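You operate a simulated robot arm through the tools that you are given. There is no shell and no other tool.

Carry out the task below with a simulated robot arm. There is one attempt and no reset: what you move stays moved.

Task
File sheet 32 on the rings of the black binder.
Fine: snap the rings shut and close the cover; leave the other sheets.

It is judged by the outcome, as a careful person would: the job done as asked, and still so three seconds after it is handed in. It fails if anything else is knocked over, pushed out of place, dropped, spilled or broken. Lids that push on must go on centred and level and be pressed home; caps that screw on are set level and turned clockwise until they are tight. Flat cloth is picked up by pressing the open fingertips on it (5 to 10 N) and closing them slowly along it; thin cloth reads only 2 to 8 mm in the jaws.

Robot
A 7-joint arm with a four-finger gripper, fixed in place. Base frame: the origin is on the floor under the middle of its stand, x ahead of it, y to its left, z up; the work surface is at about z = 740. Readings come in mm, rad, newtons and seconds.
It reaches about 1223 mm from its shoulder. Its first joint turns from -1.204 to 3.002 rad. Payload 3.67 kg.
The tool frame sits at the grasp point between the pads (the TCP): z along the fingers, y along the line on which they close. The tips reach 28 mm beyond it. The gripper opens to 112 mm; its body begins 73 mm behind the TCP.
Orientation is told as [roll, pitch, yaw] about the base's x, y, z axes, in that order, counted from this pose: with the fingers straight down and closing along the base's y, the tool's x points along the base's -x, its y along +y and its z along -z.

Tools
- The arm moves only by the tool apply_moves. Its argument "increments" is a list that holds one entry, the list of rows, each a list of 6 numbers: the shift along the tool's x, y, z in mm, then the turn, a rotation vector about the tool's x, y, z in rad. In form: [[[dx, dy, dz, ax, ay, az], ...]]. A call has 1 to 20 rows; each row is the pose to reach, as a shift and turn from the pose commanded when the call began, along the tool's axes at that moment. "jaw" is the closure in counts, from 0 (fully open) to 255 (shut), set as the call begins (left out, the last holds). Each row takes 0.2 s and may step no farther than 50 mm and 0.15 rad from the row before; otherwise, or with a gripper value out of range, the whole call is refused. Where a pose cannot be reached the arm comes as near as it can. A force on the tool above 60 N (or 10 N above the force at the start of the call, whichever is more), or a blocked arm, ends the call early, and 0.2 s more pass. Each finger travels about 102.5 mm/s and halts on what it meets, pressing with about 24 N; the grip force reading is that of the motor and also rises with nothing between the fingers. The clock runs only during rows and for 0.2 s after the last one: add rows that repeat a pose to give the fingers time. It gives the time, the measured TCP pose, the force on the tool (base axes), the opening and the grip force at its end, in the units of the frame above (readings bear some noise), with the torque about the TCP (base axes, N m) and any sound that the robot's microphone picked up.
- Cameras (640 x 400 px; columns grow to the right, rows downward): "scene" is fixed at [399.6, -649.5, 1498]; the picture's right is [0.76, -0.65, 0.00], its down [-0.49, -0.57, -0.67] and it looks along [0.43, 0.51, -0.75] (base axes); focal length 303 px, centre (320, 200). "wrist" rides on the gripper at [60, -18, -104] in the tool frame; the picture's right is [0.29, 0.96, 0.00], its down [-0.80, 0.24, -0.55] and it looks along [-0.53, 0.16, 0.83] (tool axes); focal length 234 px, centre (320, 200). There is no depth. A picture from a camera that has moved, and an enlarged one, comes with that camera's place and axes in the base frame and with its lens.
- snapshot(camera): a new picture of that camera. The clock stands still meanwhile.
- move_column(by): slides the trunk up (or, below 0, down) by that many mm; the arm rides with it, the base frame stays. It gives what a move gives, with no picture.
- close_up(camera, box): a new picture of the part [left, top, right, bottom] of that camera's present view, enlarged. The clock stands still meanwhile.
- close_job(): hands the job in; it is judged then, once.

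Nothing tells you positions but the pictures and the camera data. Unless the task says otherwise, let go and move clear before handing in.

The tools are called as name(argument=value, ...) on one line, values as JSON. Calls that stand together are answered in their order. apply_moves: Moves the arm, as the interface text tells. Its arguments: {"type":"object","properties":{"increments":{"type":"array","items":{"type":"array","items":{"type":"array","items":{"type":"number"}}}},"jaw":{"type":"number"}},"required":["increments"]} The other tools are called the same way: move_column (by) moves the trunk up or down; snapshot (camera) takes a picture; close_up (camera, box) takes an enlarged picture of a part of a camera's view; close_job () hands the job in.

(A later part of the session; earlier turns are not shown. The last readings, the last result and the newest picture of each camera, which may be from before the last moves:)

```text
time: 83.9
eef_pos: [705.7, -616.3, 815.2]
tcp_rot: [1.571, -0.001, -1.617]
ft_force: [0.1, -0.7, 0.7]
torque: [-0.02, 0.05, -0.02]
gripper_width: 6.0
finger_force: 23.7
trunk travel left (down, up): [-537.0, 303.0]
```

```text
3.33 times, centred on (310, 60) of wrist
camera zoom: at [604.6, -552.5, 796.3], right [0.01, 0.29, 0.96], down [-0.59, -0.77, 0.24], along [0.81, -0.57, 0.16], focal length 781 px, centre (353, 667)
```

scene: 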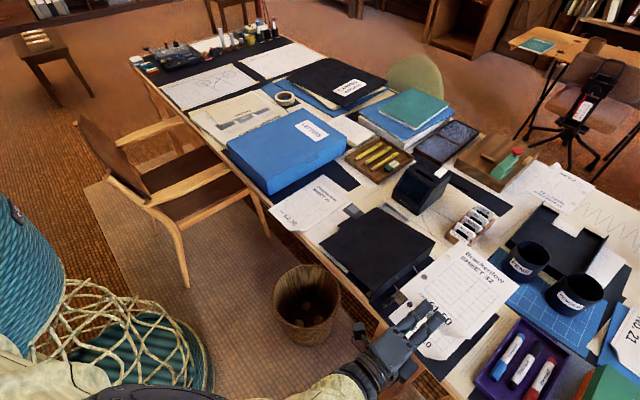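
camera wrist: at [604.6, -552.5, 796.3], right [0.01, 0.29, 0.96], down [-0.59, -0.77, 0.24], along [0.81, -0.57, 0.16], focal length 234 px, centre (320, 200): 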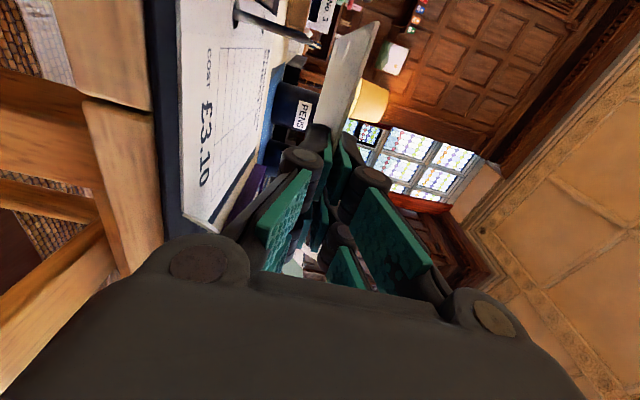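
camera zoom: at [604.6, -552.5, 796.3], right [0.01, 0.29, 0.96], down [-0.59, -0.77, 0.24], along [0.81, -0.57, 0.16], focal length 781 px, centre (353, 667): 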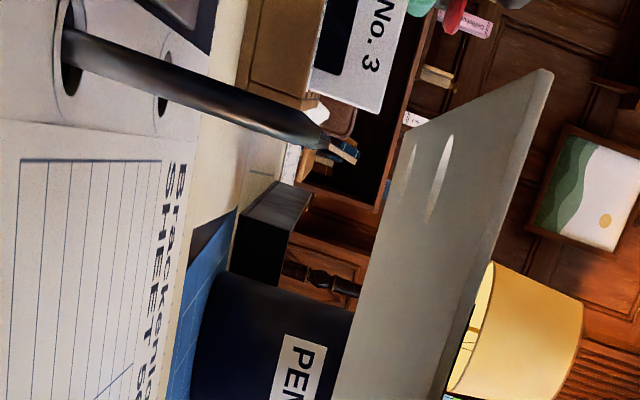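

Both views show the holes directly over the posts. I tilt the sheet slightly nose-down (0.1 rad) and lower it ~20 mm so both holes thread onto the posts.

apply_moves(increments=[[[0, 0, 0, 0.05, 0, 0], [0, 0, 0.5, 0.1, 0, 0], [0, -5, 0.7, 0.1, 0, 0], [0, -10, 0.7, 0.1, 0, 0], [0, -15, 0.7, 0.1, 0, 0], [0, -20, 0.7, 0.1, 0, 0], [0, -20, 0.7, 0.1, 0, 0]]])

close_up(camera="scene", box=[390, 250, 480, 320])

close_up(camera="wrist", box=[220, 0, 400, 120])

```text
time: 85.5
eef_pos: [706.0, -614.8, 794.3]
tcp_rot: [1.47, 0.0, -1.616]
ft_force: [-0.6, -0.9, 0.3]
torque: [-0.03, 0.0, -0.05]
gripper_width: 6.0
finger_force: 23.4
trunk travel left (down, up): [-537.0, 303.0]
```

```text
5.71 times, centred on (435, 285) of scene
camera zoom: at [399.6, -649.5, 1498.0], right [0.76, -0.65, 0.0], down [-0.49, -0.57, -0.67], along [0.43, 0.51, -0.75], focal length 1729 px, centre (-337, -286)
```

zoom: 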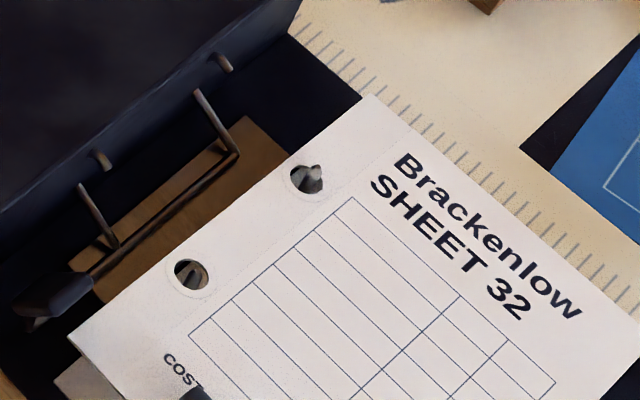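

```text
3.33 times, centred on (310, 60) of wrist
camera zoom: at [604.2, -551.1, 785.9], right [0.11, 0.28, 0.95], down [-0.56, -0.77, 0.29], along [0.82, -0.57, 0.07], focal length 781 px, centre (353, 667)
```

zoom: 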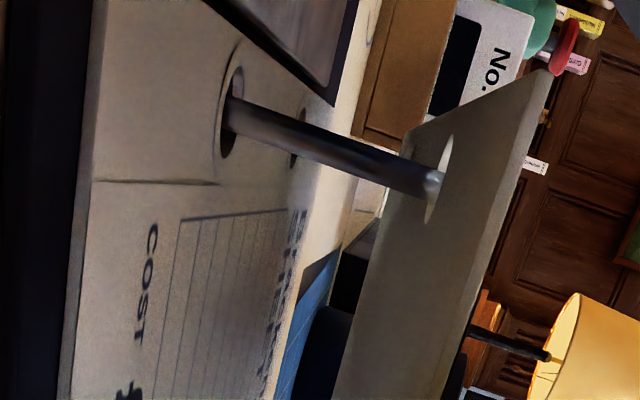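

The posts are entering both holes. I zoom in to check their centring before lowering further.

close_up(camera="scene", box=[404, 290, 420, 306])

close_up(camera="scene", box=[425, 273, 441, 289])

```text
16.00 times, centred on (412, 298) of scene
camera zoom: at [399.6, -649.5, 1498.0], right [0.76, -0.65, 0.0], down [-0.49, -0.57, -0.67], along [0.43, 0.51, -0.75], focal length 4841 px, centre (-1152, -1368)
```

zoom: 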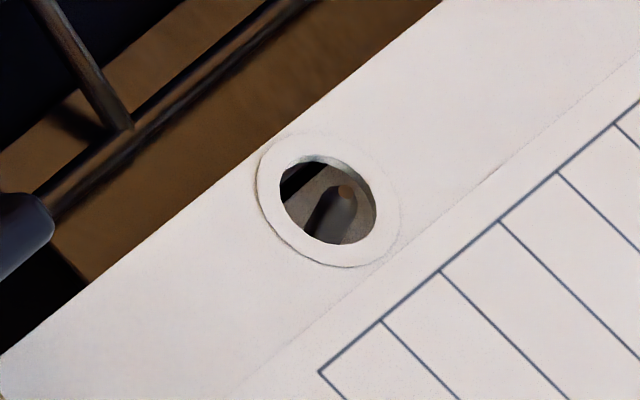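

```text
16.00 times, centred on (433, 281) of scene
camera zoom: at [399.6, -649.5, 1498.0], right [0.76, -0.65, 0.0], down [-0.49, -0.57, -0.67], along [0.43, 0.51, -0.75], focal length 4841 px, centre (-1488, -1096)
```

zoom: 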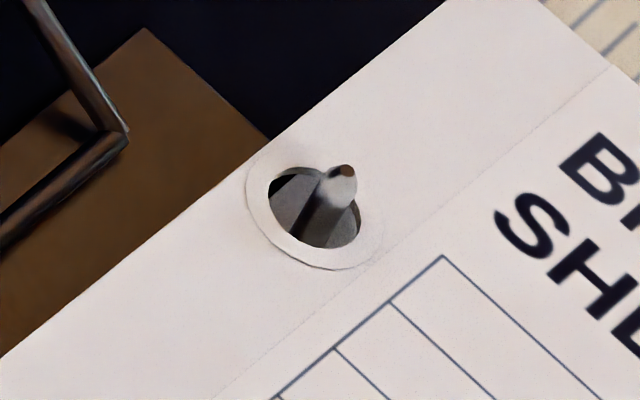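

The posts are inside both holes with margin. I lower another 7 mm with a ~1 mm centring shift.

apply_moves(increments=[[[-0.7, -2.3, 1.5, 0, 0, 0], [-0.7, -4.6, 1.7, 0, 0, 0], [-0.7, -6.8, 1.9, 0, 0, 0], [-0.7, -6.8, 1.9, 0, 0, 0]]])

close_up(camera="scene", box=[390, 250, 480, 320])

snapshot(camera="wrist")

```text
time: 86.5
eef_pos: [707.9, -617.8, 786.7]
tcp_rot: [1.469, 0.0, -1.617]
ft_force: [0.4, 0.4, 0.1]
torque: [0.01, 0.04, 0.03]
gripper_width: 6.2
finger_force: 24.1
trunk travel left (down, up): [-537.0, 303.0]
```

```text
5.71 times, centred on (435, 285) of scene
camera zoom: at [399.6, -649.5, 1498.0], right [0.76, -0.65, 0.0], down [-0.49, -0.57, -0.67], along [0.43, 0.51, -0.75], focal length 1729 px, centre (-337, -286)
```

zoom: 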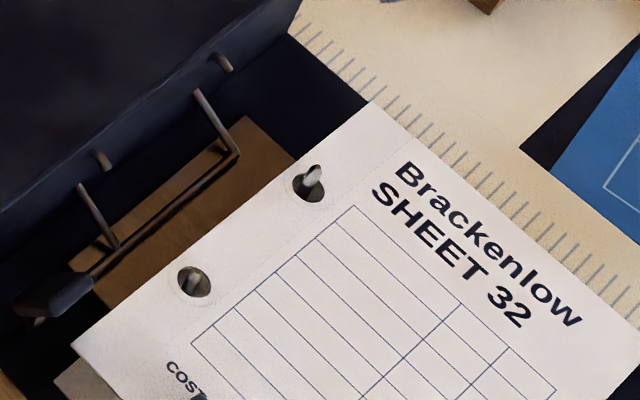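

```text
taken
camera wrist: at [605.7, -553.2, 779.0], right [0.11, 0.28, 0.95], down [-0.56, -0.77, 0.29], along [0.82, -0.57, 0.08], focal length 234 px, centre (320, 200)
```

wrist: 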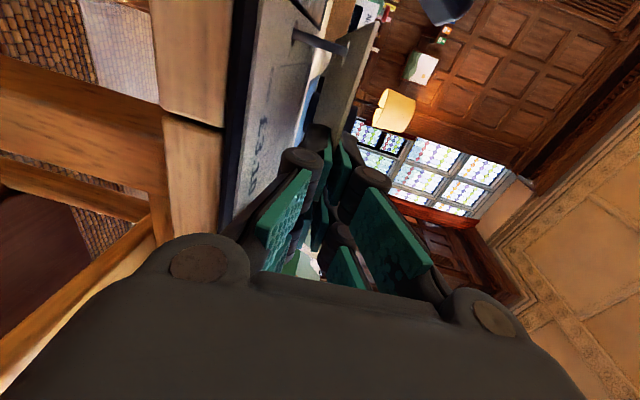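

Both posts are well through. I lower 5 mm more, then open the jaws slightly to release.

apply_moves(increments=[[[0, -2.5, 0.2, 0, 0, 0], [0, -5, 0.5, 0, 0, 0], [0, -5, 0.5, 0, 0, 0]]])

apply_moves(increments=[[[0, 0, 0, 0, 0, 0], [0, 0, 0, 0, 0, 0], [0, 0, 0, 0, 0, 0]]], jaw=222)

close_up(camera="scene", box=[380, 250, 540, 370])

snapshot(camera="wrist")

```text
time: 87.3
eef_pos: [707.0, -618.6, 782.2]
tcp_rot: [1.47, 0.002, -1.615]
ft_force: [0.9, 0.0, -0.6]
torque: [0.0, 0.02, -0.04]
gripper_width: 5.8
finger_force: 24.2
trunk travel left (down, up): [-537.0, 303.0]
```

```text
time: 88.1
eef_pos: [707.2, -617.5, 782.1]
tcp_rot: [1.469, 0.0, -1.617]
ft_force: [0.6, 0.4, -0.3]
torque: [-0.02, -0.01, 0.0]
gripper_width: 14.7
finger_force: 0.2
trunk travel left (down, up): [-537.0, 303.0]
```

```text
3.33 times, centred on (460, 310) of scene
camera zoom: at [399.6, -649.5, 1498.0], right [0.76, -0.65, 0.0], down [-0.49, -0.57, -0.67], along [0.43, 0.51, -0.75], focal length 1009 px, centre (-147, -167)
```

zoom: 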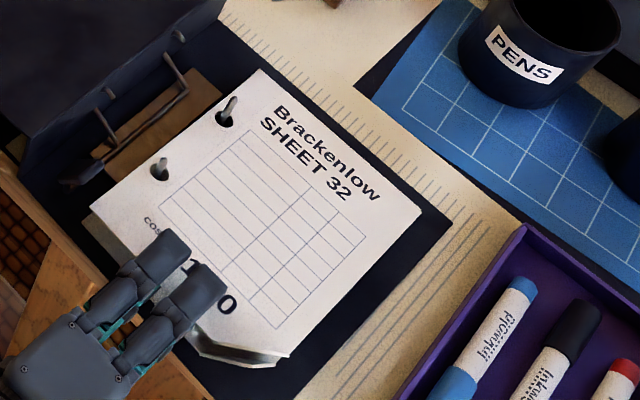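

```text
taken
camera wrist: at [605.1, -553.4, 774.5], right [0.11, 0.28, 0.95], down [-0.56, -0.77, 0.29], along [0.82, -0.57, 0.07], focal length 234 px, centre (320, 200)
```

wrist: 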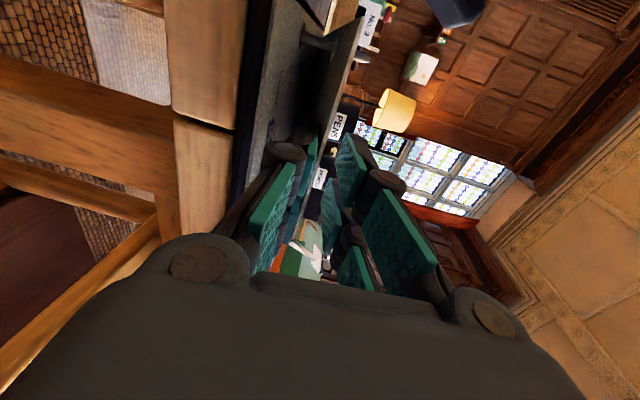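

Released; the sheet's rear part is down and its front edge rests on the lower fingers. I slide the hand straight back out; the posts hold the sheet.

apply_moves(increments=[[[-0.5, -1, -10, 0, 0, 0], [-1, -2, -20, 0, 0, 0], [-1.5, -3, -32, 0, 0, 0], [-2, -4, -44, 0, 0, 0], [-2.5, -5, -60, 0, 0, 0], [-3, -6, -80, 0, 0, 0], [-3, -6, -80, 0, 0, 0]]])

close_up(camera="scene", box=[380, 250, 540, 370])

snapshot(camera="wrist")

```text
time: 89.7
eef_pos: [626.3, -617.6, 785.3]
tcp_rot: [1.469, 0.001, -1.616]
ft_force: [-0.7, -0.1, -0.3]
torque: [-0.02, 0.01, -0.02]
gripper_width: 14.2
finger_force: 0.1
trunk travel left (down, up): [-537.0, 303.0]
```

```text
3.33 times, centred on (460, 310) of scene
camera zoom: at [399.6, -649.5, 1498.0], right [0.76, -0.65, 0.0], down [-0.49, -0.57, -0.67], along [0.43, 0.51, -0.75], focal length 1009 px, centre (-147, -167)
```

zoom: 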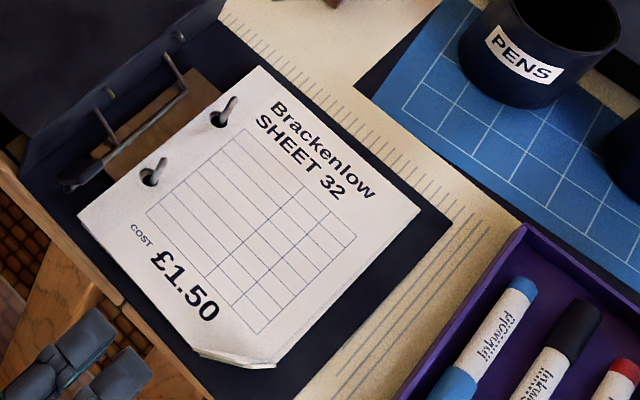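

```text
taken
camera wrist: at [525.1, -554.0, 777.1], right [0.11, 0.28, 0.95], down [-0.56, -0.77, 0.29], along [0.82, -0.57, 0.08], focal length 234 px, centre (320, 200)
```

wrist: 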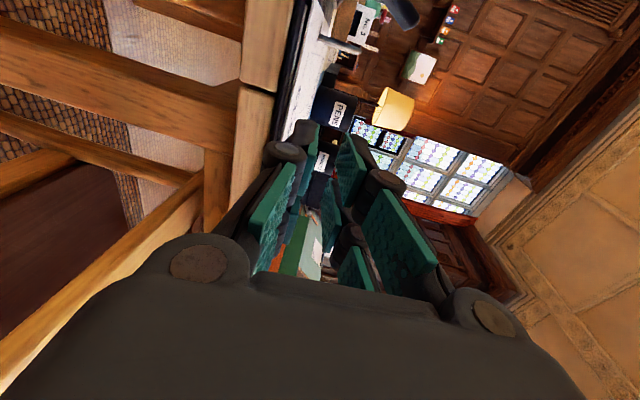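

Sheet 32 lies flat on the posts on top of sheet 56. Now the bail must be closed: its knob stands upright at ≈(718,−530,793) near the spine. I back up and turn the hand to fingers-down to push the knob over and press it down.

apply_moves(increments=[[[0, 44, -4, 0, 0, 0], [0, 88, -8, 0, 0, 0], [0, 132, -13, 0, 0, 0], [0, 176, -17, 0, 0, 0], [10, 200, -15, 0.1, 0, 0], [20, 217, -10, 0.22, 0, 0], [30, 217, -5, 0.36, 0, 0], [40, 217, 0, 0.5, 0, 0], [50, 217, 5, 0.64, 0, 0], [60, 217, 10, 0.78, 0, 0], [62, 217, 15, 0.92, 0, 0], [62, 217, 15, 1.06, 0, 0], [62, 217, 15, 1.2, 0, 0], [62, 217, 15, 1.34, 0, 0], [62, 217, 15, 1.47, 0, 0], [62, 217, 15, 1.47, 0, 0]]])

snapshot(camera="scene")

snapshot(camera="wrist")

```text
time: 93.1
eef_pos: [665.3, -557.4, 1000.6]
tcp_rot: [-0.001, -0.001, -1.617]
ft_force: [-0.4, 0.2, 0.0]
torque: [-0.03, 0.0, 0.02]
gripper_width: 14.5
finger_force: 0.1
trunk travel left (down, up): [-537.0, 303.0]
```

```text
taken
```

scene: 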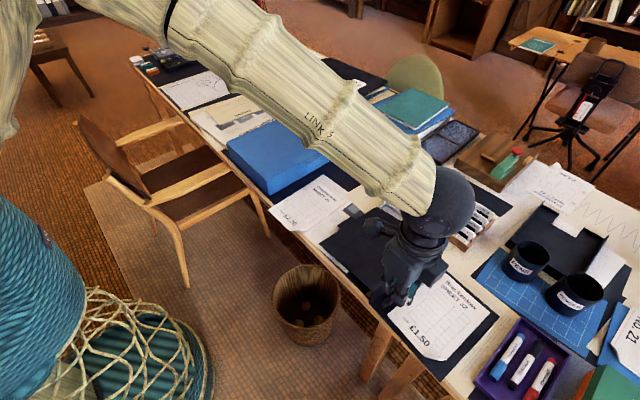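

```text
taken
camera wrist: at [650.9, -496.1, 1103.6], right [0.97, 0.24, 0.0], down [0.2, -0.81, 0.55], along [0.13, -0.54, -0.83], focal length 234 px, centre (320, 200)
```

wrist: 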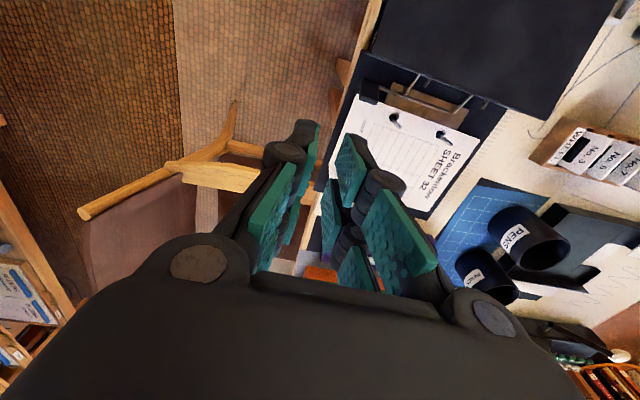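

close_up(camera="wrist", box=[330, 60, 510, 172])

close_up(camera="scene", box=[370, 250, 460, 320])

```text
3.56 times, centred on (420, 116) of wrist
camera zoom: at [650.9, -496.1, 1103.6], right [0.97, 0.24, 0.0], down [0.2, -0.81, 0.55], along [0.13, -0.54, -0.83], focal length 833 px, centre (-36, 499)
```

zoom: 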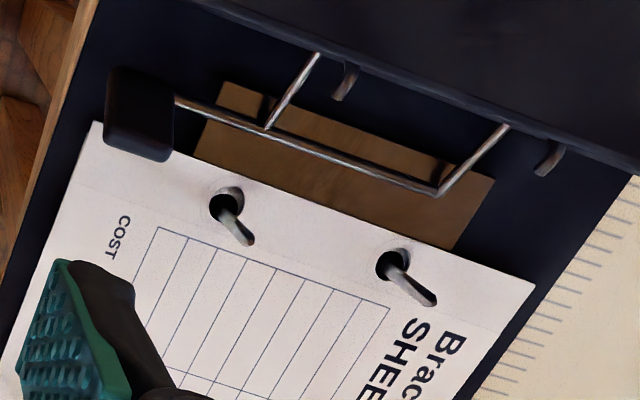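

```text
5.71 times, centred on (415, 285) of scene
camera zoom: at [399.6, -649.5, 1498.0], right [0.76, -0.65, 0.0], down [-0.49, -0.57, -0.67], along [0.43, 0.51, -0.75], focal length 1729 px, centre (-223, -286)
```

zoom: 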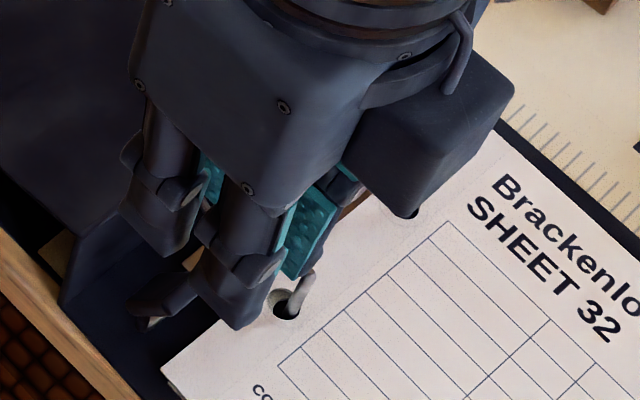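

The knob's face runs from (y −518, z 783) up to (y −537, z 812), i.e. the bail is open ~61°. I'll turn the hand to yaw 0 (jaws closing along y, closed thin) so a finger pair fits between knob and spine.

apply_moves(increments=[[[4, 2, 0, 0, 0, -0.13], [8, 5, 0, 0, 0, -0.26], [12, 7, 0, 0, 0, -0.39], [17, 10, 0, 0, 0, -0.53], [21, 12, 0, 0, 0, -0.67], [25, 15, 0, 0, 0, -0.81], [30, 17, 0, 0, 0, -0.95], [34, 20, 10, 0, 0, -1.09], [38, 22, 20, 0, 0, -1.23], [43, 25, 35, 0, 0, -1.37], [47, 27, 50, 0, 0, -1.51], [51.4, 29.7, 65, 0, 0, -1.617], [51.4, 29.7, 80, 0, 0, -1.617], [51.4, 29.7, 80, 0, 0, -1.617]]], jaw=255)

snapshot(camera="wrist")

snapshot(camera="scene")

```text
time: 96.1
eef_pos: [698.1, -505.8, 920.1]
tcp_rot: [0.0, 0.001, -0.002]
ft_force: [0.7, 0.2, 0.4]
torque: [-0.01, -0.01, -0.02]
gripper_width: 0.0
finger_force: 23.8
trunk travel left (down, up): [-537.0, 303.0]
```

```text
taken
camera wrist: at [639.5, -524.1, 1023.1], right [-0.29, 0.96, 0.0], down [0.8, 0.24, 0.55], along [0.53, 0.16, -0.83], focal length 234 px, centre (320, 200)
```

wrist: 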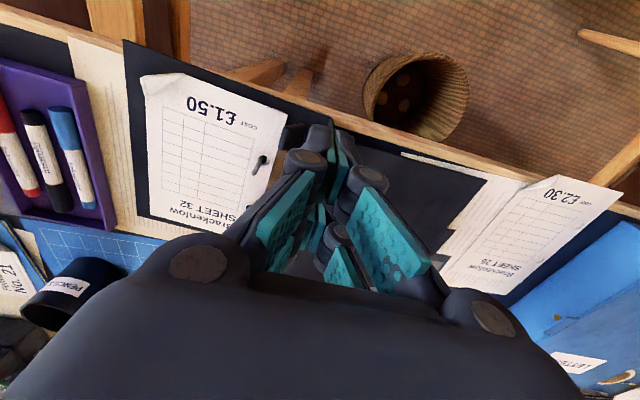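

```text
taken
```

scene: 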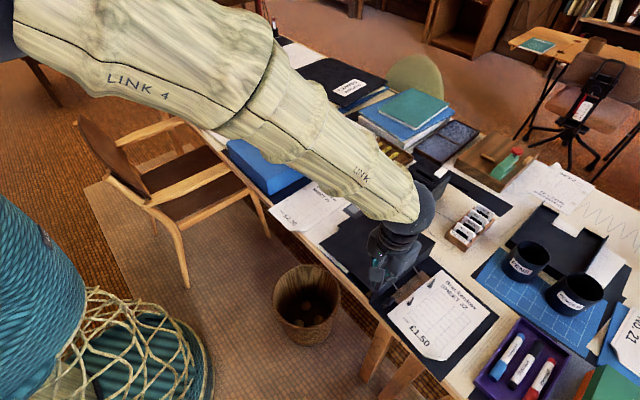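

apply_moves(increments=[[[0, 0, 30, 0, 0, 0], [0, 0, 60, 0, 0, 0], [0, 0, 85, 0, 0, 0], [0, 0, 85, 0, 0, 0]]])

snapshot(camera="wrist")

close_up(camera="scene", box=[360, 240, 450, 310])

```text
time: 97.1
eef_pos: [698.4, -507.9, 833.8]
tcp_rot: [0.0, 0.001, -0.001]
ft_force: [-0.9, 0.1, 0.9]
torque: [-0.01, -0.02, 0.01]
gripper_width: 0.0
finger_force: 23.7
trunk travel left (down, up): [-537.0, 303.0]
```

```text
taken
camera wrist: at [639.4, -525.3, 938.2], right [-0.29, 0.96, 0.0], down [0.8, 0.24, 0.55], along [0.53, 0.16, -0.83], focal length 234 px, centre (320, 200)
```

wrist: 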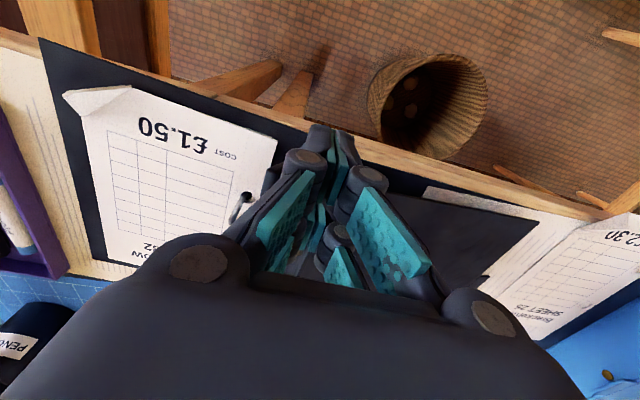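

```text
5.71 times, centred on (405, 275) of scene
camera zoom: at [399.6, -649.5, 1498.0], right [0.76, -0.65, 0.0], down [-0.49, -0.57, -0.67], along [0.43, 0.51, -0.75], focal length 1729 px, centre (-166, -229)
```

zoom: 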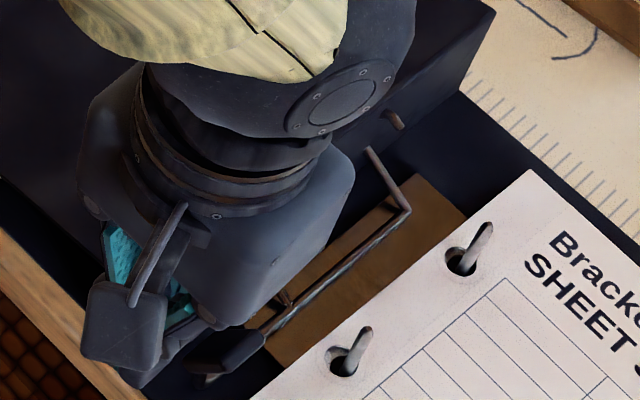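

The finger pair is beside the knob on its +y side. I lower ~17 mm and then sweep toward −y and downward to tip the knob over.

apply_moves(increments=[[[0, 0, 6, 0, 0, 0], [0, 0, 12, 0, 0, 0], [0, 0, 17, 0, 0, 0], [0, -5, 18, 0, 0, 0], [0, -10, 19, 0, 0, 0], [0, -15, 21, 0, 0, 0], [0, -15, 21, 0, 0, 0]]])

close_up(camera="scene", box=[360, 240, 450, 310])

snapshot(camera="wrist")

```text
time: 98.7
eef_pos: [698.7, -521.4, 812.5]
tcp_rot: [0.001, 0.001, 0.0]
ft_force: [-0.6, 0.2, 0.2]
torque: [-0.01, 0.03, -0.01]
gripper_width: 0.0
finger_force: 24.2
trunk travel left (down, up): [-537.0, 303.0]
```

```text
5.71 times, centred on (405, 275) of scene
camera zoom: at [399.6, -649.5, 1498.0], right [0.76, -0.65, 0.0], down [-0.49, -0.57, -0.67], along [0.43, 0.51, -0.75], focal length 1729 px, centre (-166, -229)
```

zoom: 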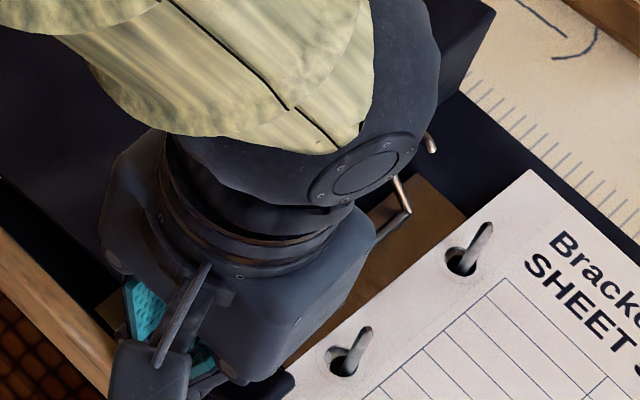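

```text
taken
camera wrist: at [639.6, -540.0, 916.7], right [-0.29, 0.96, 0.0], down [0.8, 0.24, 0.55], along [0.53, 0.16, -0.83], focal length 234 px, centre (320, 200)
```

wrist: 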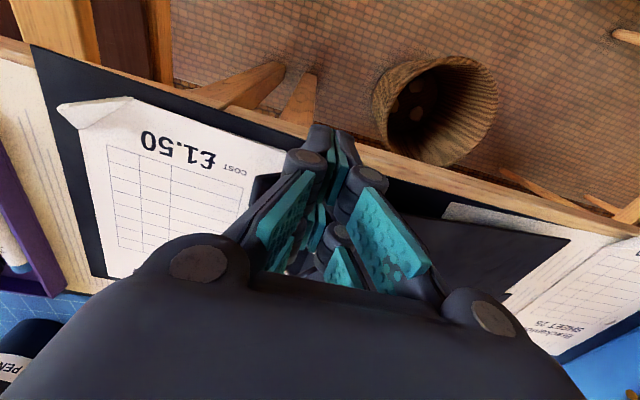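

The bail is starting to rotate closed. I continue toward −y with gradual lowering.

apply_moves(increments=[[[0, -5, 2, 0, 0, 0], [0, -10, 4, 0, 0, 0], [0, -15, 6, 0, 0, 0], [0, -20, 9, 0, 0, 0], [0, -25, 12, 0, 0, 0], [0, -25, 12, 0, 0, 0]]])

close_up(camera="scene", box=[360, 240, 450, 310])

snapshot(camera="wrist")

```text
time: 100.1
eef_pos: [696.7, -547.1, 800.1]
tcp_rot: [0.0, 0.001, 0.0]
ft_force: [0.7, 0.3, -0.9]
torque: [-0.03, -0.01, 0.01]
gripper_width: 0.1
finger_force: 23.4
trunk travel left (down, up): [-537.0, 303.0]
```

```text
5.71 times, centred on (405, 275) of scene
camera zoom: at [399.6, -649.5, 1498.0], right [0.76, -0.65, 0.0], down [-0.49, -0.57, -0.67], along [0.43, 0.51, -0.75], focal length 1729 px, centre (-166, -229)
```

zoom: 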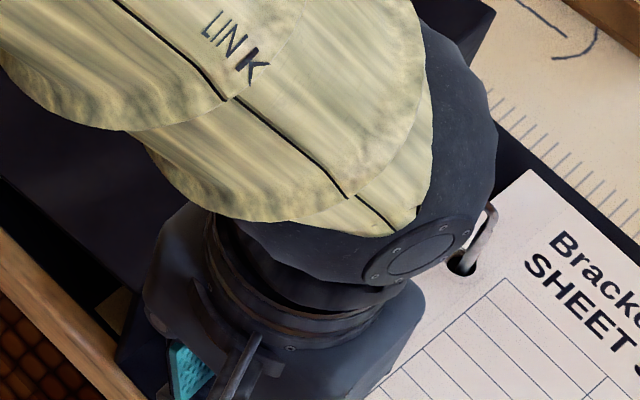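

```text
taken
camera wrist: at [639.1, -565.2, 904.3], right [-0.29, 0.96, 0.0], down [0.8, 0.24, 0.55], along [0.53, 0.16, -0.83], focal length 234 px, centre (320, 200)
```

wrist: 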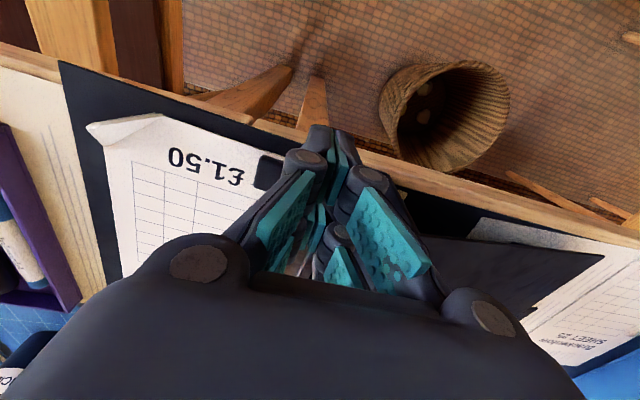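

The far arch now sits on its post—the bail appears to have snapped shut. I'll press straight down on the knob (≈(718,−565), top z≈768) to be sure it's home.

apply_moves(increments=[[[0, -9, 0, 0, 0, 0], [0, -18, 0, 0, 0, 0], [0, -18, 5, 0, 0, 0], [0, -18, 9, 0, 0, 0], [0, -18, 12, 0, 0, 0], [0, -18, 14, 0, 0, 0]]])

snapshot(camera="wrist")

close_up(camera="scene", box=[360, 240, 480, 340])

```text
time: 101.5
eef_pos: [702.8, -565.1, 796.6]
tcp_rot: [-0.009, -0.012, 0.004]
ft_force: [-15.7, 1.4, 83.1]
torque: [0.24, -0.37, 0.22]
gripper_width: 5.8
finger_force: 23.4
trunk travel left (down, up): [-537.0, 303.0]
stopped in row 6: the force on the tool passed its limit at 64 N (the readings are from after the stop); the commanded pose is now the measured one
```

```text
taken
camera wrist: at [642.4, -581.3, 899.9], right [-0.29, 0.96, -0.01], down [0.79, 0.25, 0.56], along [0.54, 0.15, -0.83], focal length 234 px, centre (320, 200)
```

wrist: 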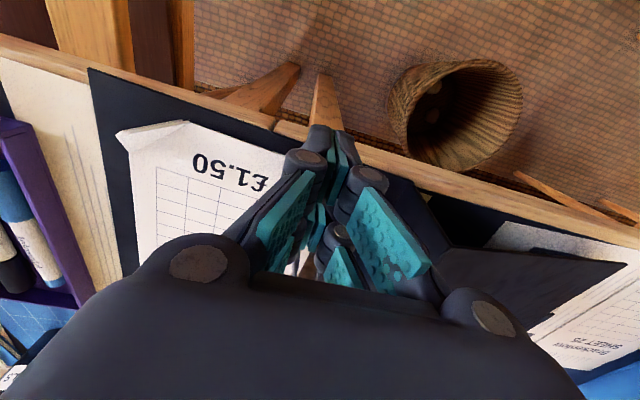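

```text
4.00 times, centred on (420, 290) of scene
camera zoom: at [399.6, -649.5, 1498.0], right [0.76, -0.65, 0.0], down [-0.49, -0.57, -0.67], along [0.43, 0.51, -0.75], focal length 1210 px, centre (-80, -160)
```

zoom: 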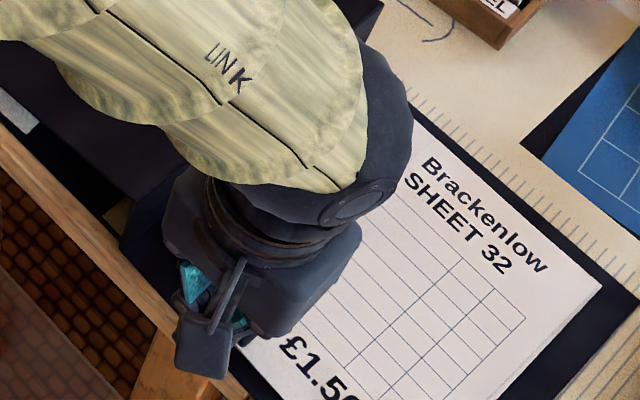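

The press reached the knob firmly (so it's home). I lift off immediately and inspect.

apply_moves(increments=[[[0, 0, -10, 0, 0, 0], [0, 0, -40, 0, 0, 0], [0, 0, -80, 0, 0, 0], [30, 0, -120, 0, 0, 0], [60, 0, -150, 0, 0, 0], [60, 0, -150, 0, 0, 0]]])

snapshot(camera="wrist")

close_up(camera="scene", box=[370, 240, 530, 360])

```text
time: 102.9
eef_pos: [644.3, -565.0, 936.2]
tcp_rot: [-0.004, -0.006, 0.0]
ft_force: [0.0, 0.0, -0.5]
torque: [0.04, 0.03, 0.01]
gripper_width: 0.0
finger_force: 24.0
trunk travel left (down, up): [-537.0, 303.0]
```

```text
taken
camera wrist: at [583.5, -582.9, 1040.5], right [-0.29, 0.96, 0.0], down [0.79, 0.24, 0.56], along [0.53, 0.16, -0.83], focal length 234 px, centre (320, 200)
```

wrist: 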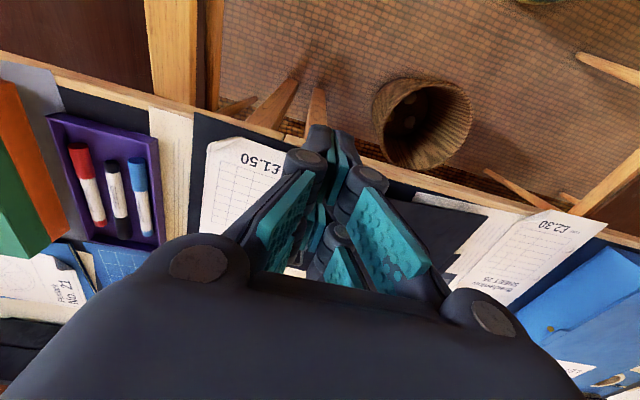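

```text
3.33 times, centred on (450, 300) of scene
camera zoom: at [399.6, -649.5, 1498.0], right [0.76, -0.65, 0.0], down [-0.49, -0.57, -0.67], along [0.43, 0.51, -0.75], focal length 1009 px, centre (-113, -133)
```

zoom: 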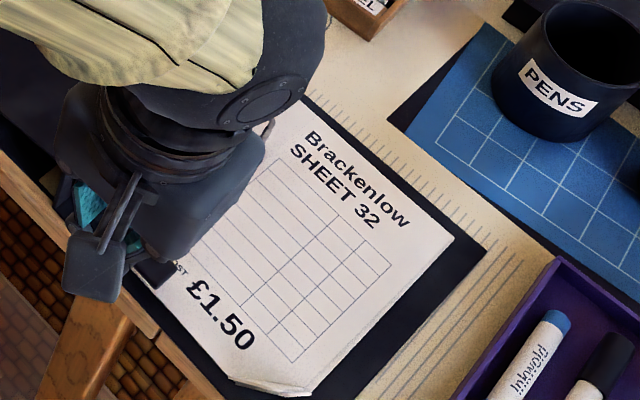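

I'll swing the hand to the forward-pointing orientation above and in front, to get a clear view of the rings and prepare for closing the cover.

apply_moves(increments=[[[2, 4, -5, -0.0756, -0.0756, 0.0756], [4, 8, -10, -0.151, -0.151, 0.151], [6, 12, -15, -0.227, -0.227, 0.227], [8, 16, -20, -0.302, -0.302, 0.302], [10, 20, -25, -0.378, -0.378, 0.378], [12, 24, -30, -0.453, -0.453, 0.453], [14, 28, -35, -0.529, -0.529, 0.529], [16, 32, -40, -0.605, -0.605, 0.605], [18, 36, -45, -0.68, -0.68, 0.68], [20, 40, -50, -0.756, -0.756, 0.756], [20, 44, -55, -0.831, -0.831, 0.831], [20, 48, -60, -0.907, -0.907, 0.907], [20, 52, -60, -0.982, -0.982, 0.982], [20, 56, -60, -1.058, -1.058, 1.058], [20, 60, -60, -1.134, -1.134, 1.134], [20, 60, -60, -1.209, -1.209, 1.209], [20, 60, -60, -1.209, -1.209, 1.209]]])

snapshot(camera="scene")

close_up(camera="scene", box=[370, 240, 530, 360])

```text
time: 106.5
eef_pos: [620.2, -503.9, 999.5]
tcp_rot: [1.575, -0.004, -1.571]
ft_force: [0.6, 0.1, -0.7]
torque: [0.02, 0.0, 0.02]
gripper_width: 0.1
finger_force: 23.9
trunk travel left (down, up): [-537.0, 303.0]
```

```text
taken
```

scene: 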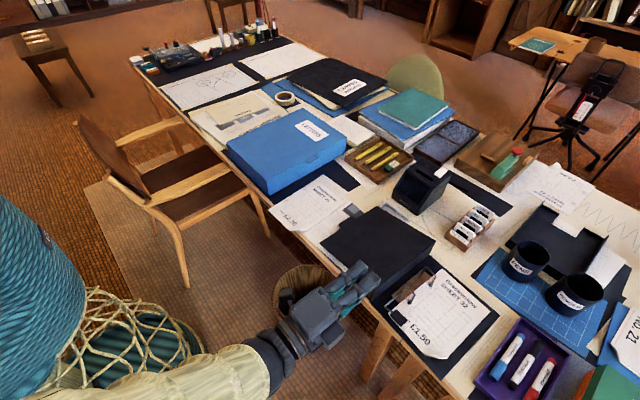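

```text
3.33 times, centred on (450, 300) of scene
camera zoom: at [399.6, -649.5, 1498.0], right [0.76, -0.65, 0.0], down [-0.49, -0.57, -0.67], along [0.43, 0.51, -0.75], focal length 1009 px, centre (-113, -133)
```

zoom: 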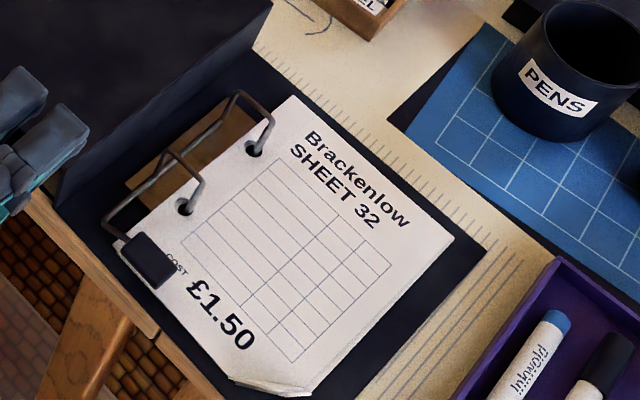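

The rings are shut with sheet 32 filed on top. Now I measure the open cover to plan closing it.

close_up(camera="scene", box=[310, 180, 470, 300])

snapshot(camera="wrist")

```text
3.33 times, centred on (390, 240) of scene
camera zoom: at [399.6, -649.5, 1498.0], right [0.76, -0.65, 0.0], down [-0.49, -0.57, -0.67], along [0.43, 0.51, -0.75], focal length 1009 px, centre (87, 67)
```

zoom: 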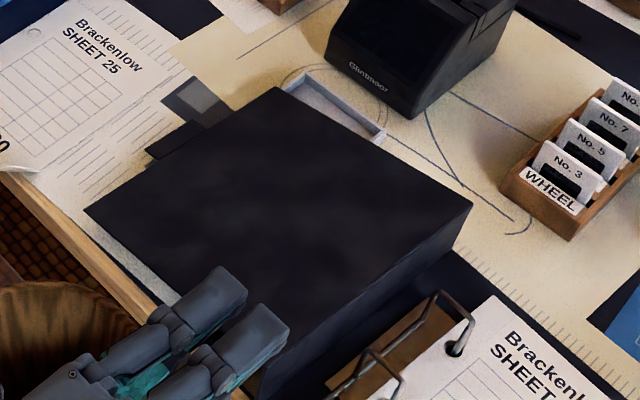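

```text
taken
camera wrist: at [517.0, -444.6, 980.8], right [-0.01, 0.29, 0.96], down [-0.55, -0.8, 0.24], along [0.83, -0.53, 0.17], focal length 234 px, centre (320, 200)
```

wrist: 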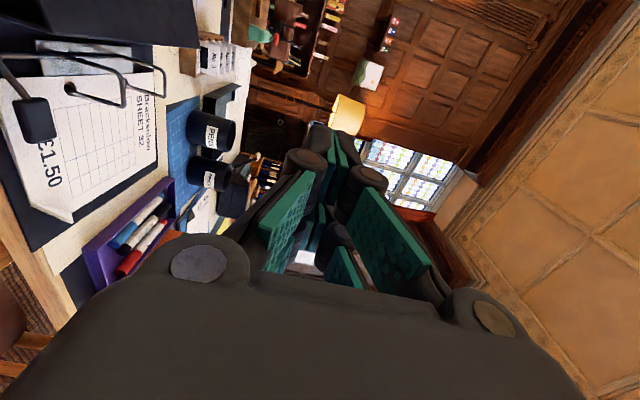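

The cover lies with its outer edge at z≈754, sloping ~14° down from the hinge (≈(711.7,−489,808)). I want to grip its front edge near the hinge and roll it all the way closed, so first I test in free space whether the hand can roll by ~180° the needed way.

apply_moves(increments=[[[0, 0, 5, 0, 0, 0.14], [0, 0, 10, 0, 0, 0.28], [0, 0, 15, 0, 0, 0.42], [0, 0, 20, 0, 0, 0.56], [0, 0, 25, 0, 0, 0.7], [0, 0, 30, 0, 0, 0.84], [0, 0, 35, 0, 0, 0.98], [0, 0, 40, 0, 0, 1.12], [0, 0, 45, 0, 0, 1.26], [0, 0, 50, 0, 0, 1.4], [0, 0, 50, 0, 0, 1.54], [0, 0, 50, 0, 0, 1.68], [0, 0, 50, 0, 0, 1.82], [0, 0, 50, 0, 0, 1.96], [0, 0, 50, 0, 0, 2.1], [0, 0, 50, 0, 0, 2.24], [0, 0, 50, 0, 0, 2.38], [0, 0, 50, 0, 0, 2.52], [0, 0, 50, 0, 0, 2.66], [0, 0, 50, 0, 0, 2.66]]])

```text
time: 110.7
eef_pos: [669.7, -505.5, 999.3]
tcp_rot: [-1.575, 0.484, 1.569]
ft_force: [-0.4, -0.7, 0.5]
torque: [0.0, 0.0, 0.01]
gripper_width: 0.0
finger_force: 24.3
trunk travel left (down, up): [-537.0, 303.0]
```

Good, the roll is possible. I test the remaining half radian.

apply_moves(increments=[[[0, 0, 0, 0, 0, 0.12], [0, 0, 0, 0, 0, 0.24], [0, 0, 0, 0, 0, 0.36], [0, 0, 0, 0, 0, 0.48], [0, 0, 0, 0, 0, 0.56], [0, 0, 0, 0, 0, 0.56]]])

```text
time: 112.1
eef_pos: [671.7, -504.6, 999.8]
tcp_rot: [-1.576, -0.075, 1.574]
ft_force: [-0.2, -0.1, -0.5]
torque: [0.01, 0.01, -0.04]
gripper_width: 0.0
finger_force: 23.6
trunk travel left (down, up): [-537.0, 303.0]
```

The full roll range is available. I roll back to match the open cover's slope and move in front of its edge near the hinge.

apply_moves(increments=[[[0, 0, 0, 0, 0, -0.14], [0, 0, 0, 0, 0, -0.28], [0, 0, 0, 0, 0, -0.42], [0, 0, 0, 0, 0, -0.56], [0, 0, 0, 0, 0, -0.7], [0, 0, 0, 0, 0, -0.84], [0, 0, 0, 0, 0, -0.98], [0, 0, 0, 0, 0, -1.12], [0, 0, 0, 0, 0, -1.26], [0, 0, 0, 0, 0, -1.4], [0, 0, 0, 0, 0, -1.54], [0, 0, 0, 0, 0, -1.68], [0, 0, 0, 0, 0, -1.82], [0, 0, 0, 0, 0, -1.96], [0, 0, 0, 0, 0, -2.1], [0, 0, 0, 0, 0, -2.24], [0, 0, 0, 0, 0, -2.38], [0, 0, 0, 0, 0, -2.52], [0, 0, 0, 0, 0, -2.66], [0, 0, 0, 0, 0, -2.8]]])

apply_moves(increments=[[[0, 0, 0, 0, 0, -0.14], [0, 0, 0, 0, 0, -0.28], [0, 0, -5, 0, 0, -0.42], [0, 0, -10, 0, 0, -0.56], [0, 0, -15, 0, 0, -0.66], [0, 0, -15, 0, 0, -0.66]]], jaw=205)

```text
time: 116.3
eef_pos: [670.8, -504.2, 1000.1]
tcp_rot: [1.578, 0.413, -1.565]
ft_force: [0.4, -0.3, -0.8]
torque: [0.04, 0.05, 0.0]
gripper_width: 0.1
finger_force: 24.4
trunk travel left (down, up): [-537.0, 303.0]
```

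```text
time: 117.7
eef_pos: [654.8, -506.6, 1000.1]
tcp_rot: [1.575, -0.246, -1.571]
ft_force: [0.0, -0.7, 0.9]
torque: [-0.01, -0.02, 0.01]
gripper_width: 21.8
finger_force: 0.1
trunk travel left (down, up): [-537.0, 303.0]
```

Now I move in front of the open cover's edge near the hinge (r≈75 mm), aligning the hand with the binder's slight yaw, staying above for a check.

apply_moves(increments=[[[25, -22, 0, 0.003, -0.012, 0], [50, -45, 0, 0.006, -0.024, 0], [75, -68, 1, 0.009, -0.037, 0], [100, -90, 1, 0.012, -0.049, 0], [125.4, -112.9, 1.2, 0.0153, -0.0611, 0], [125.4, -112.9, 1.2, 0.0153, -0.0611, 0]]])

move_column(by=-60)

snapshot(camera="wrist")

snapshot(camera="scene")

```text
time: 119.1
eef_pos: [656.3, -410.4, 861.2]
tcp_rot: [1.579, -0.244, -1.634]
ft_force: [-0.7, 0.4, 0.3]
torque: [0.0, 0.05, 0.0]
gripper_width: 21.8
finger_force: 0.0
trunk travel left (down, up): [-537.0, 303.0]
```

```text
time: 120.1
eef_pos: [655.9, -410.0, 799.6]
tcp_rot: [1.577, -0.244, -1.633]
ft_force: [0.1, 0.5, -0.1]
torque: [0.01, 0.04, 0.02]
gripper_width: 22.0
finger_force: 0.0
trunk travel left (down, up): [-477.0, 363.0]
```

```text
taken
camera wrist: at [556.8, -350.1, 767.3], right [0.03, 0.51, 0.86], down [-0.6, -0.68, 0.42], along [0.8, -0.53, 0.29], focal length 234 px, centre (320, 200)
```

wrist: 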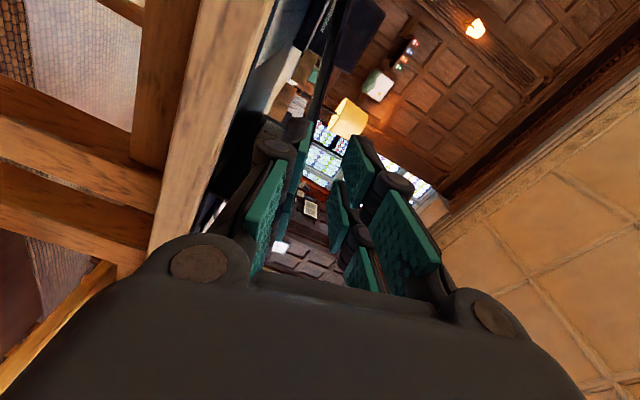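

```text
taken
```

scene: 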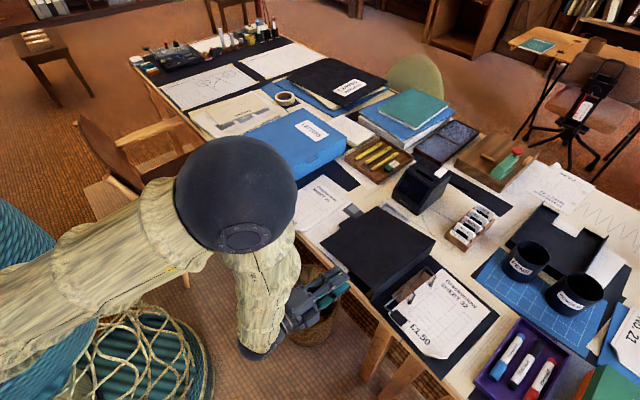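

close_up(camera="wrist", box=[180, 0, 420, 200])

close_up(camera="scene", box=[270, 200, 430, 320])

```text
2.00 times, centred on (300, 100) of wrist
camera zoom: at [556.8, -350.1, 767.3], right [0.03, 0.51, 0.86], down [-0.6, -0.68, 0.42], along [0.8, -0.53, 0.29], focal length 468 px, centre (360, 400)
```

zoom: 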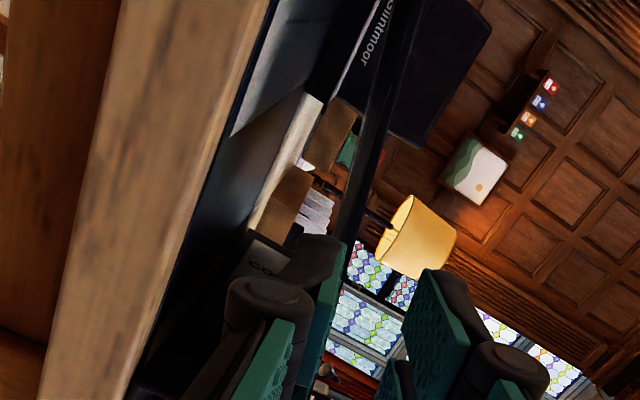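

```text
3.33 times, centred on (350, 260) of scene
camera zoom: at [399.6, -649.5, 1498.0], right [0.76, -0.65, 0.0], down [-0.49, -0.57, -0.67], along [0.43, 0.51, -0.75], focal length 1009 px, centre (220, 0)
```

zoom: 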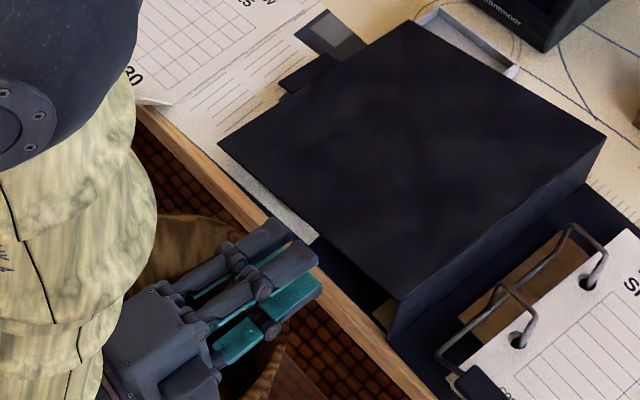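

The cover edge is where predicted (r=75 point at z≈790). I lower the hand ~10 mm to centre on it and advance 50 mm.

apply_moves(increments=[[[0, -5, 0, 0, 0, 0], [0, -9.9, 0, 0, 0, 0], [0, -9.9, 12, 0, 0, 0], [0, -9.9, 24, 0, 0, 0], [0, -9.9, 36, 0, 0, 0], [0, -9.9, 49, 0, 0, 0], [0, -9.9, 49, 0, 0, 0]]])

close_up(camera="wrist", box=[180, 0, 420, 200])

close_up(camera="scene", box=[290, 200, 450, 320])

```text
time: 121.7
eef_pos: [704.0, -414.9, 792.3]
tcp_rot: [1.577, -0.243, -1.634]
ft_force: [-0.6, 0.3, -0.2]
torque: [-0.01, 0.0, -0.01]
gripper_width: 21.9
finger_force: 0.1
trunk travel left (down, up): [-477.0, 363.0]
```

```text
2.00 times, centred on (300, 100) of wrist
camera zoom: at [604.0, -355.5, 758.3], right [0.03, 0.51, 0.86], down [-0.6, -0.68, 0.42], along [0.8, -0.53, 0.29], focal length 468 px, centre (360, 400)
```

zoom: 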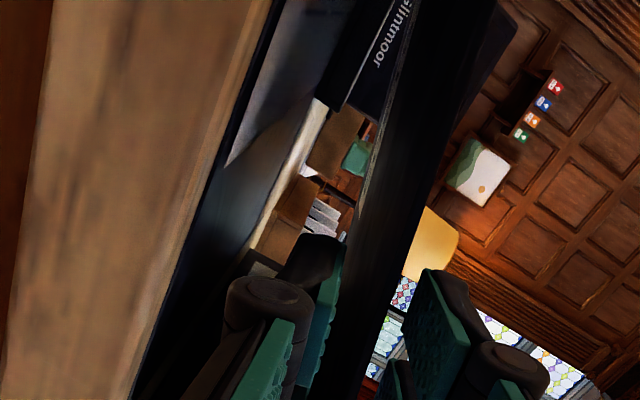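

```text
3.33 times, centred on (370, 260) of scene
camera zoom: at [399.6, -649.5, 1498.0], right [0.76, -0.65, 0.0], down [-0.49, -0.57, -0.67], along [0.43, 0.51, -0.75], focal length 1009 px, centre (153, 0)
```

zoom: 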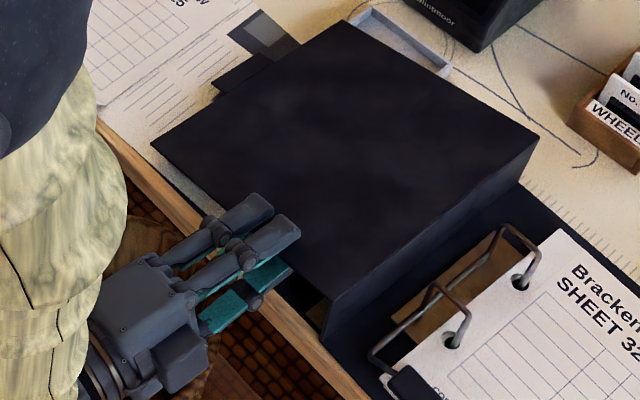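

The jaws straddle the cover edge. I close on it.

apply_moves(increments=[[[0, 0, 0, 0, 0, 0], [0, 0, 0, 0, 0, 0], [0, 0, 0, 0, 0, 0], [0, 0, 0, 0, 0, 0]]], jaw=255)

snapshot(camera="wrist")

```text
time: 122.7
eef_pos: [704.3, -415.8, 792.0]
tcp_rot: [1.577, -0.244, -1.632]
ft_force: [4.8, -0.6, 8.1]
torque: [-0.33, -0.07, 0.23]
gripper_width: 6.2
finger_force: 24.1
trunk travel left (down, up): [-477.0, 363.0]
```

```text
taken
camera wrist: at [604.2, -355.2, 758.9], right [0.03, 0.51, 0.86], down [-0.6, -0.68, 0.42], along [0.8, -0.53, 0.29], focal length 234 px, centre (320, 200)
```

wrist: 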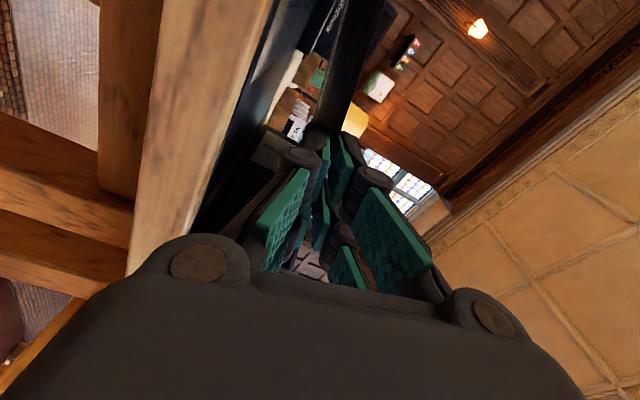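

Gripped. I roll the cover up about its hinge, first half a radian, checking forces.

apply_moves(increments=[[[-0.87, 8.95, 0, 0, 0, 0.125], [-2.85, 17.71, 0, 0, 0, 0.25], [-5.91, 26.16, 0, 0, 0, 0.375], [-10, 34.16, 0, 0, 0, 0.5], [-10, 34.16, 0, 0, 0, 0.5]]])

snapshot(camera="scene")

```text
time: 123.9
eef_pos: [703.3, -417.0, 827.0]
tcp_rot: [1.578, 0.258, -1.631]
ft_force: [-2.7, 6.5, 16.0]
torque: [-1.28, -0.18, -0.3]
gripper_width: 6.2
finger_force: 24.4
trunk travel left (down, up): [-477.0, 363.0]
```

```text
taken
```

scene: 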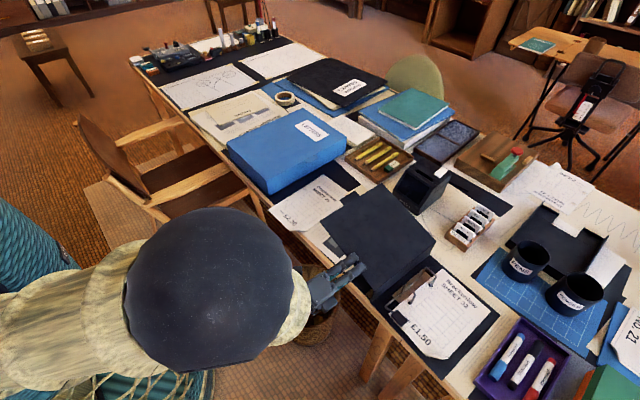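

There is some mismatch force (16 N up, 6 N outward), so the hand is slightly inside/below the cover's true arc. I shift the hand a few mm outward and up to relieve it.

apply_moves(increments=[[[2, 1.6, 0, 0, 0, 0], [3.9, 3.1, 0, 0, 0, 0], [3.9, 3.1, 0, 0, 0, 0]]])

```text
time: 124.7
eef_pos: [706.0, -414.5, 830.7]
tcp_rot: [1.573, 0.256, -1.631]
ft_force: [-1.6, 0.9, 1.9]
torque: [-0.33, 0.06, -0.3]
gripper_width: 6.1
finger_force: 23.9
trunk travel left (down, up): [-477.0, 363.0]
```

Forces vanished; that refines the hinge to ≈(y −487, z 813). I continue rolling the cover up with the corrected centre.

apply_moves(increments=[[[-0.43, 9.3, 0, 0, 0, 0.125], [-2.02, 18.5, 0, 0, 0, 0.25], [-4.74, 27.4, 0, 0, 0, 0.375], [-8.5, 35.9, 0, 0, 0, 0.5], [-13.4, 43.8, 0, 0, 0, 0.625], [-19.2, 51.1, 0, 0, 0, 0.75], [-19.2, 51.1, 0, 0, 0, 0.75]]])

snapshot(camera="scene")

```text
time: 126.3
eef_pos: [703.6, -444.8, 874.3]
tcp_rot: [1.582, 1.006, -1.624]
ft_force: [0.1, -0.3, 3.8]
torque: [-0.21, 0.46, -0.34]
gripper_width: 5.9
finger_force: 23.5
trunk travel left (down, up): [-477.0, 363.0]
```

```text
taken
```

scene: 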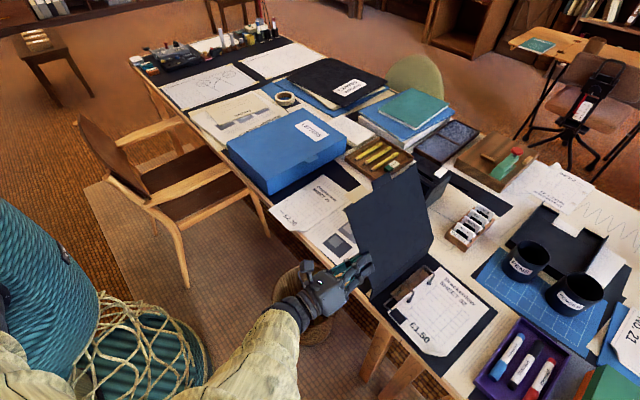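

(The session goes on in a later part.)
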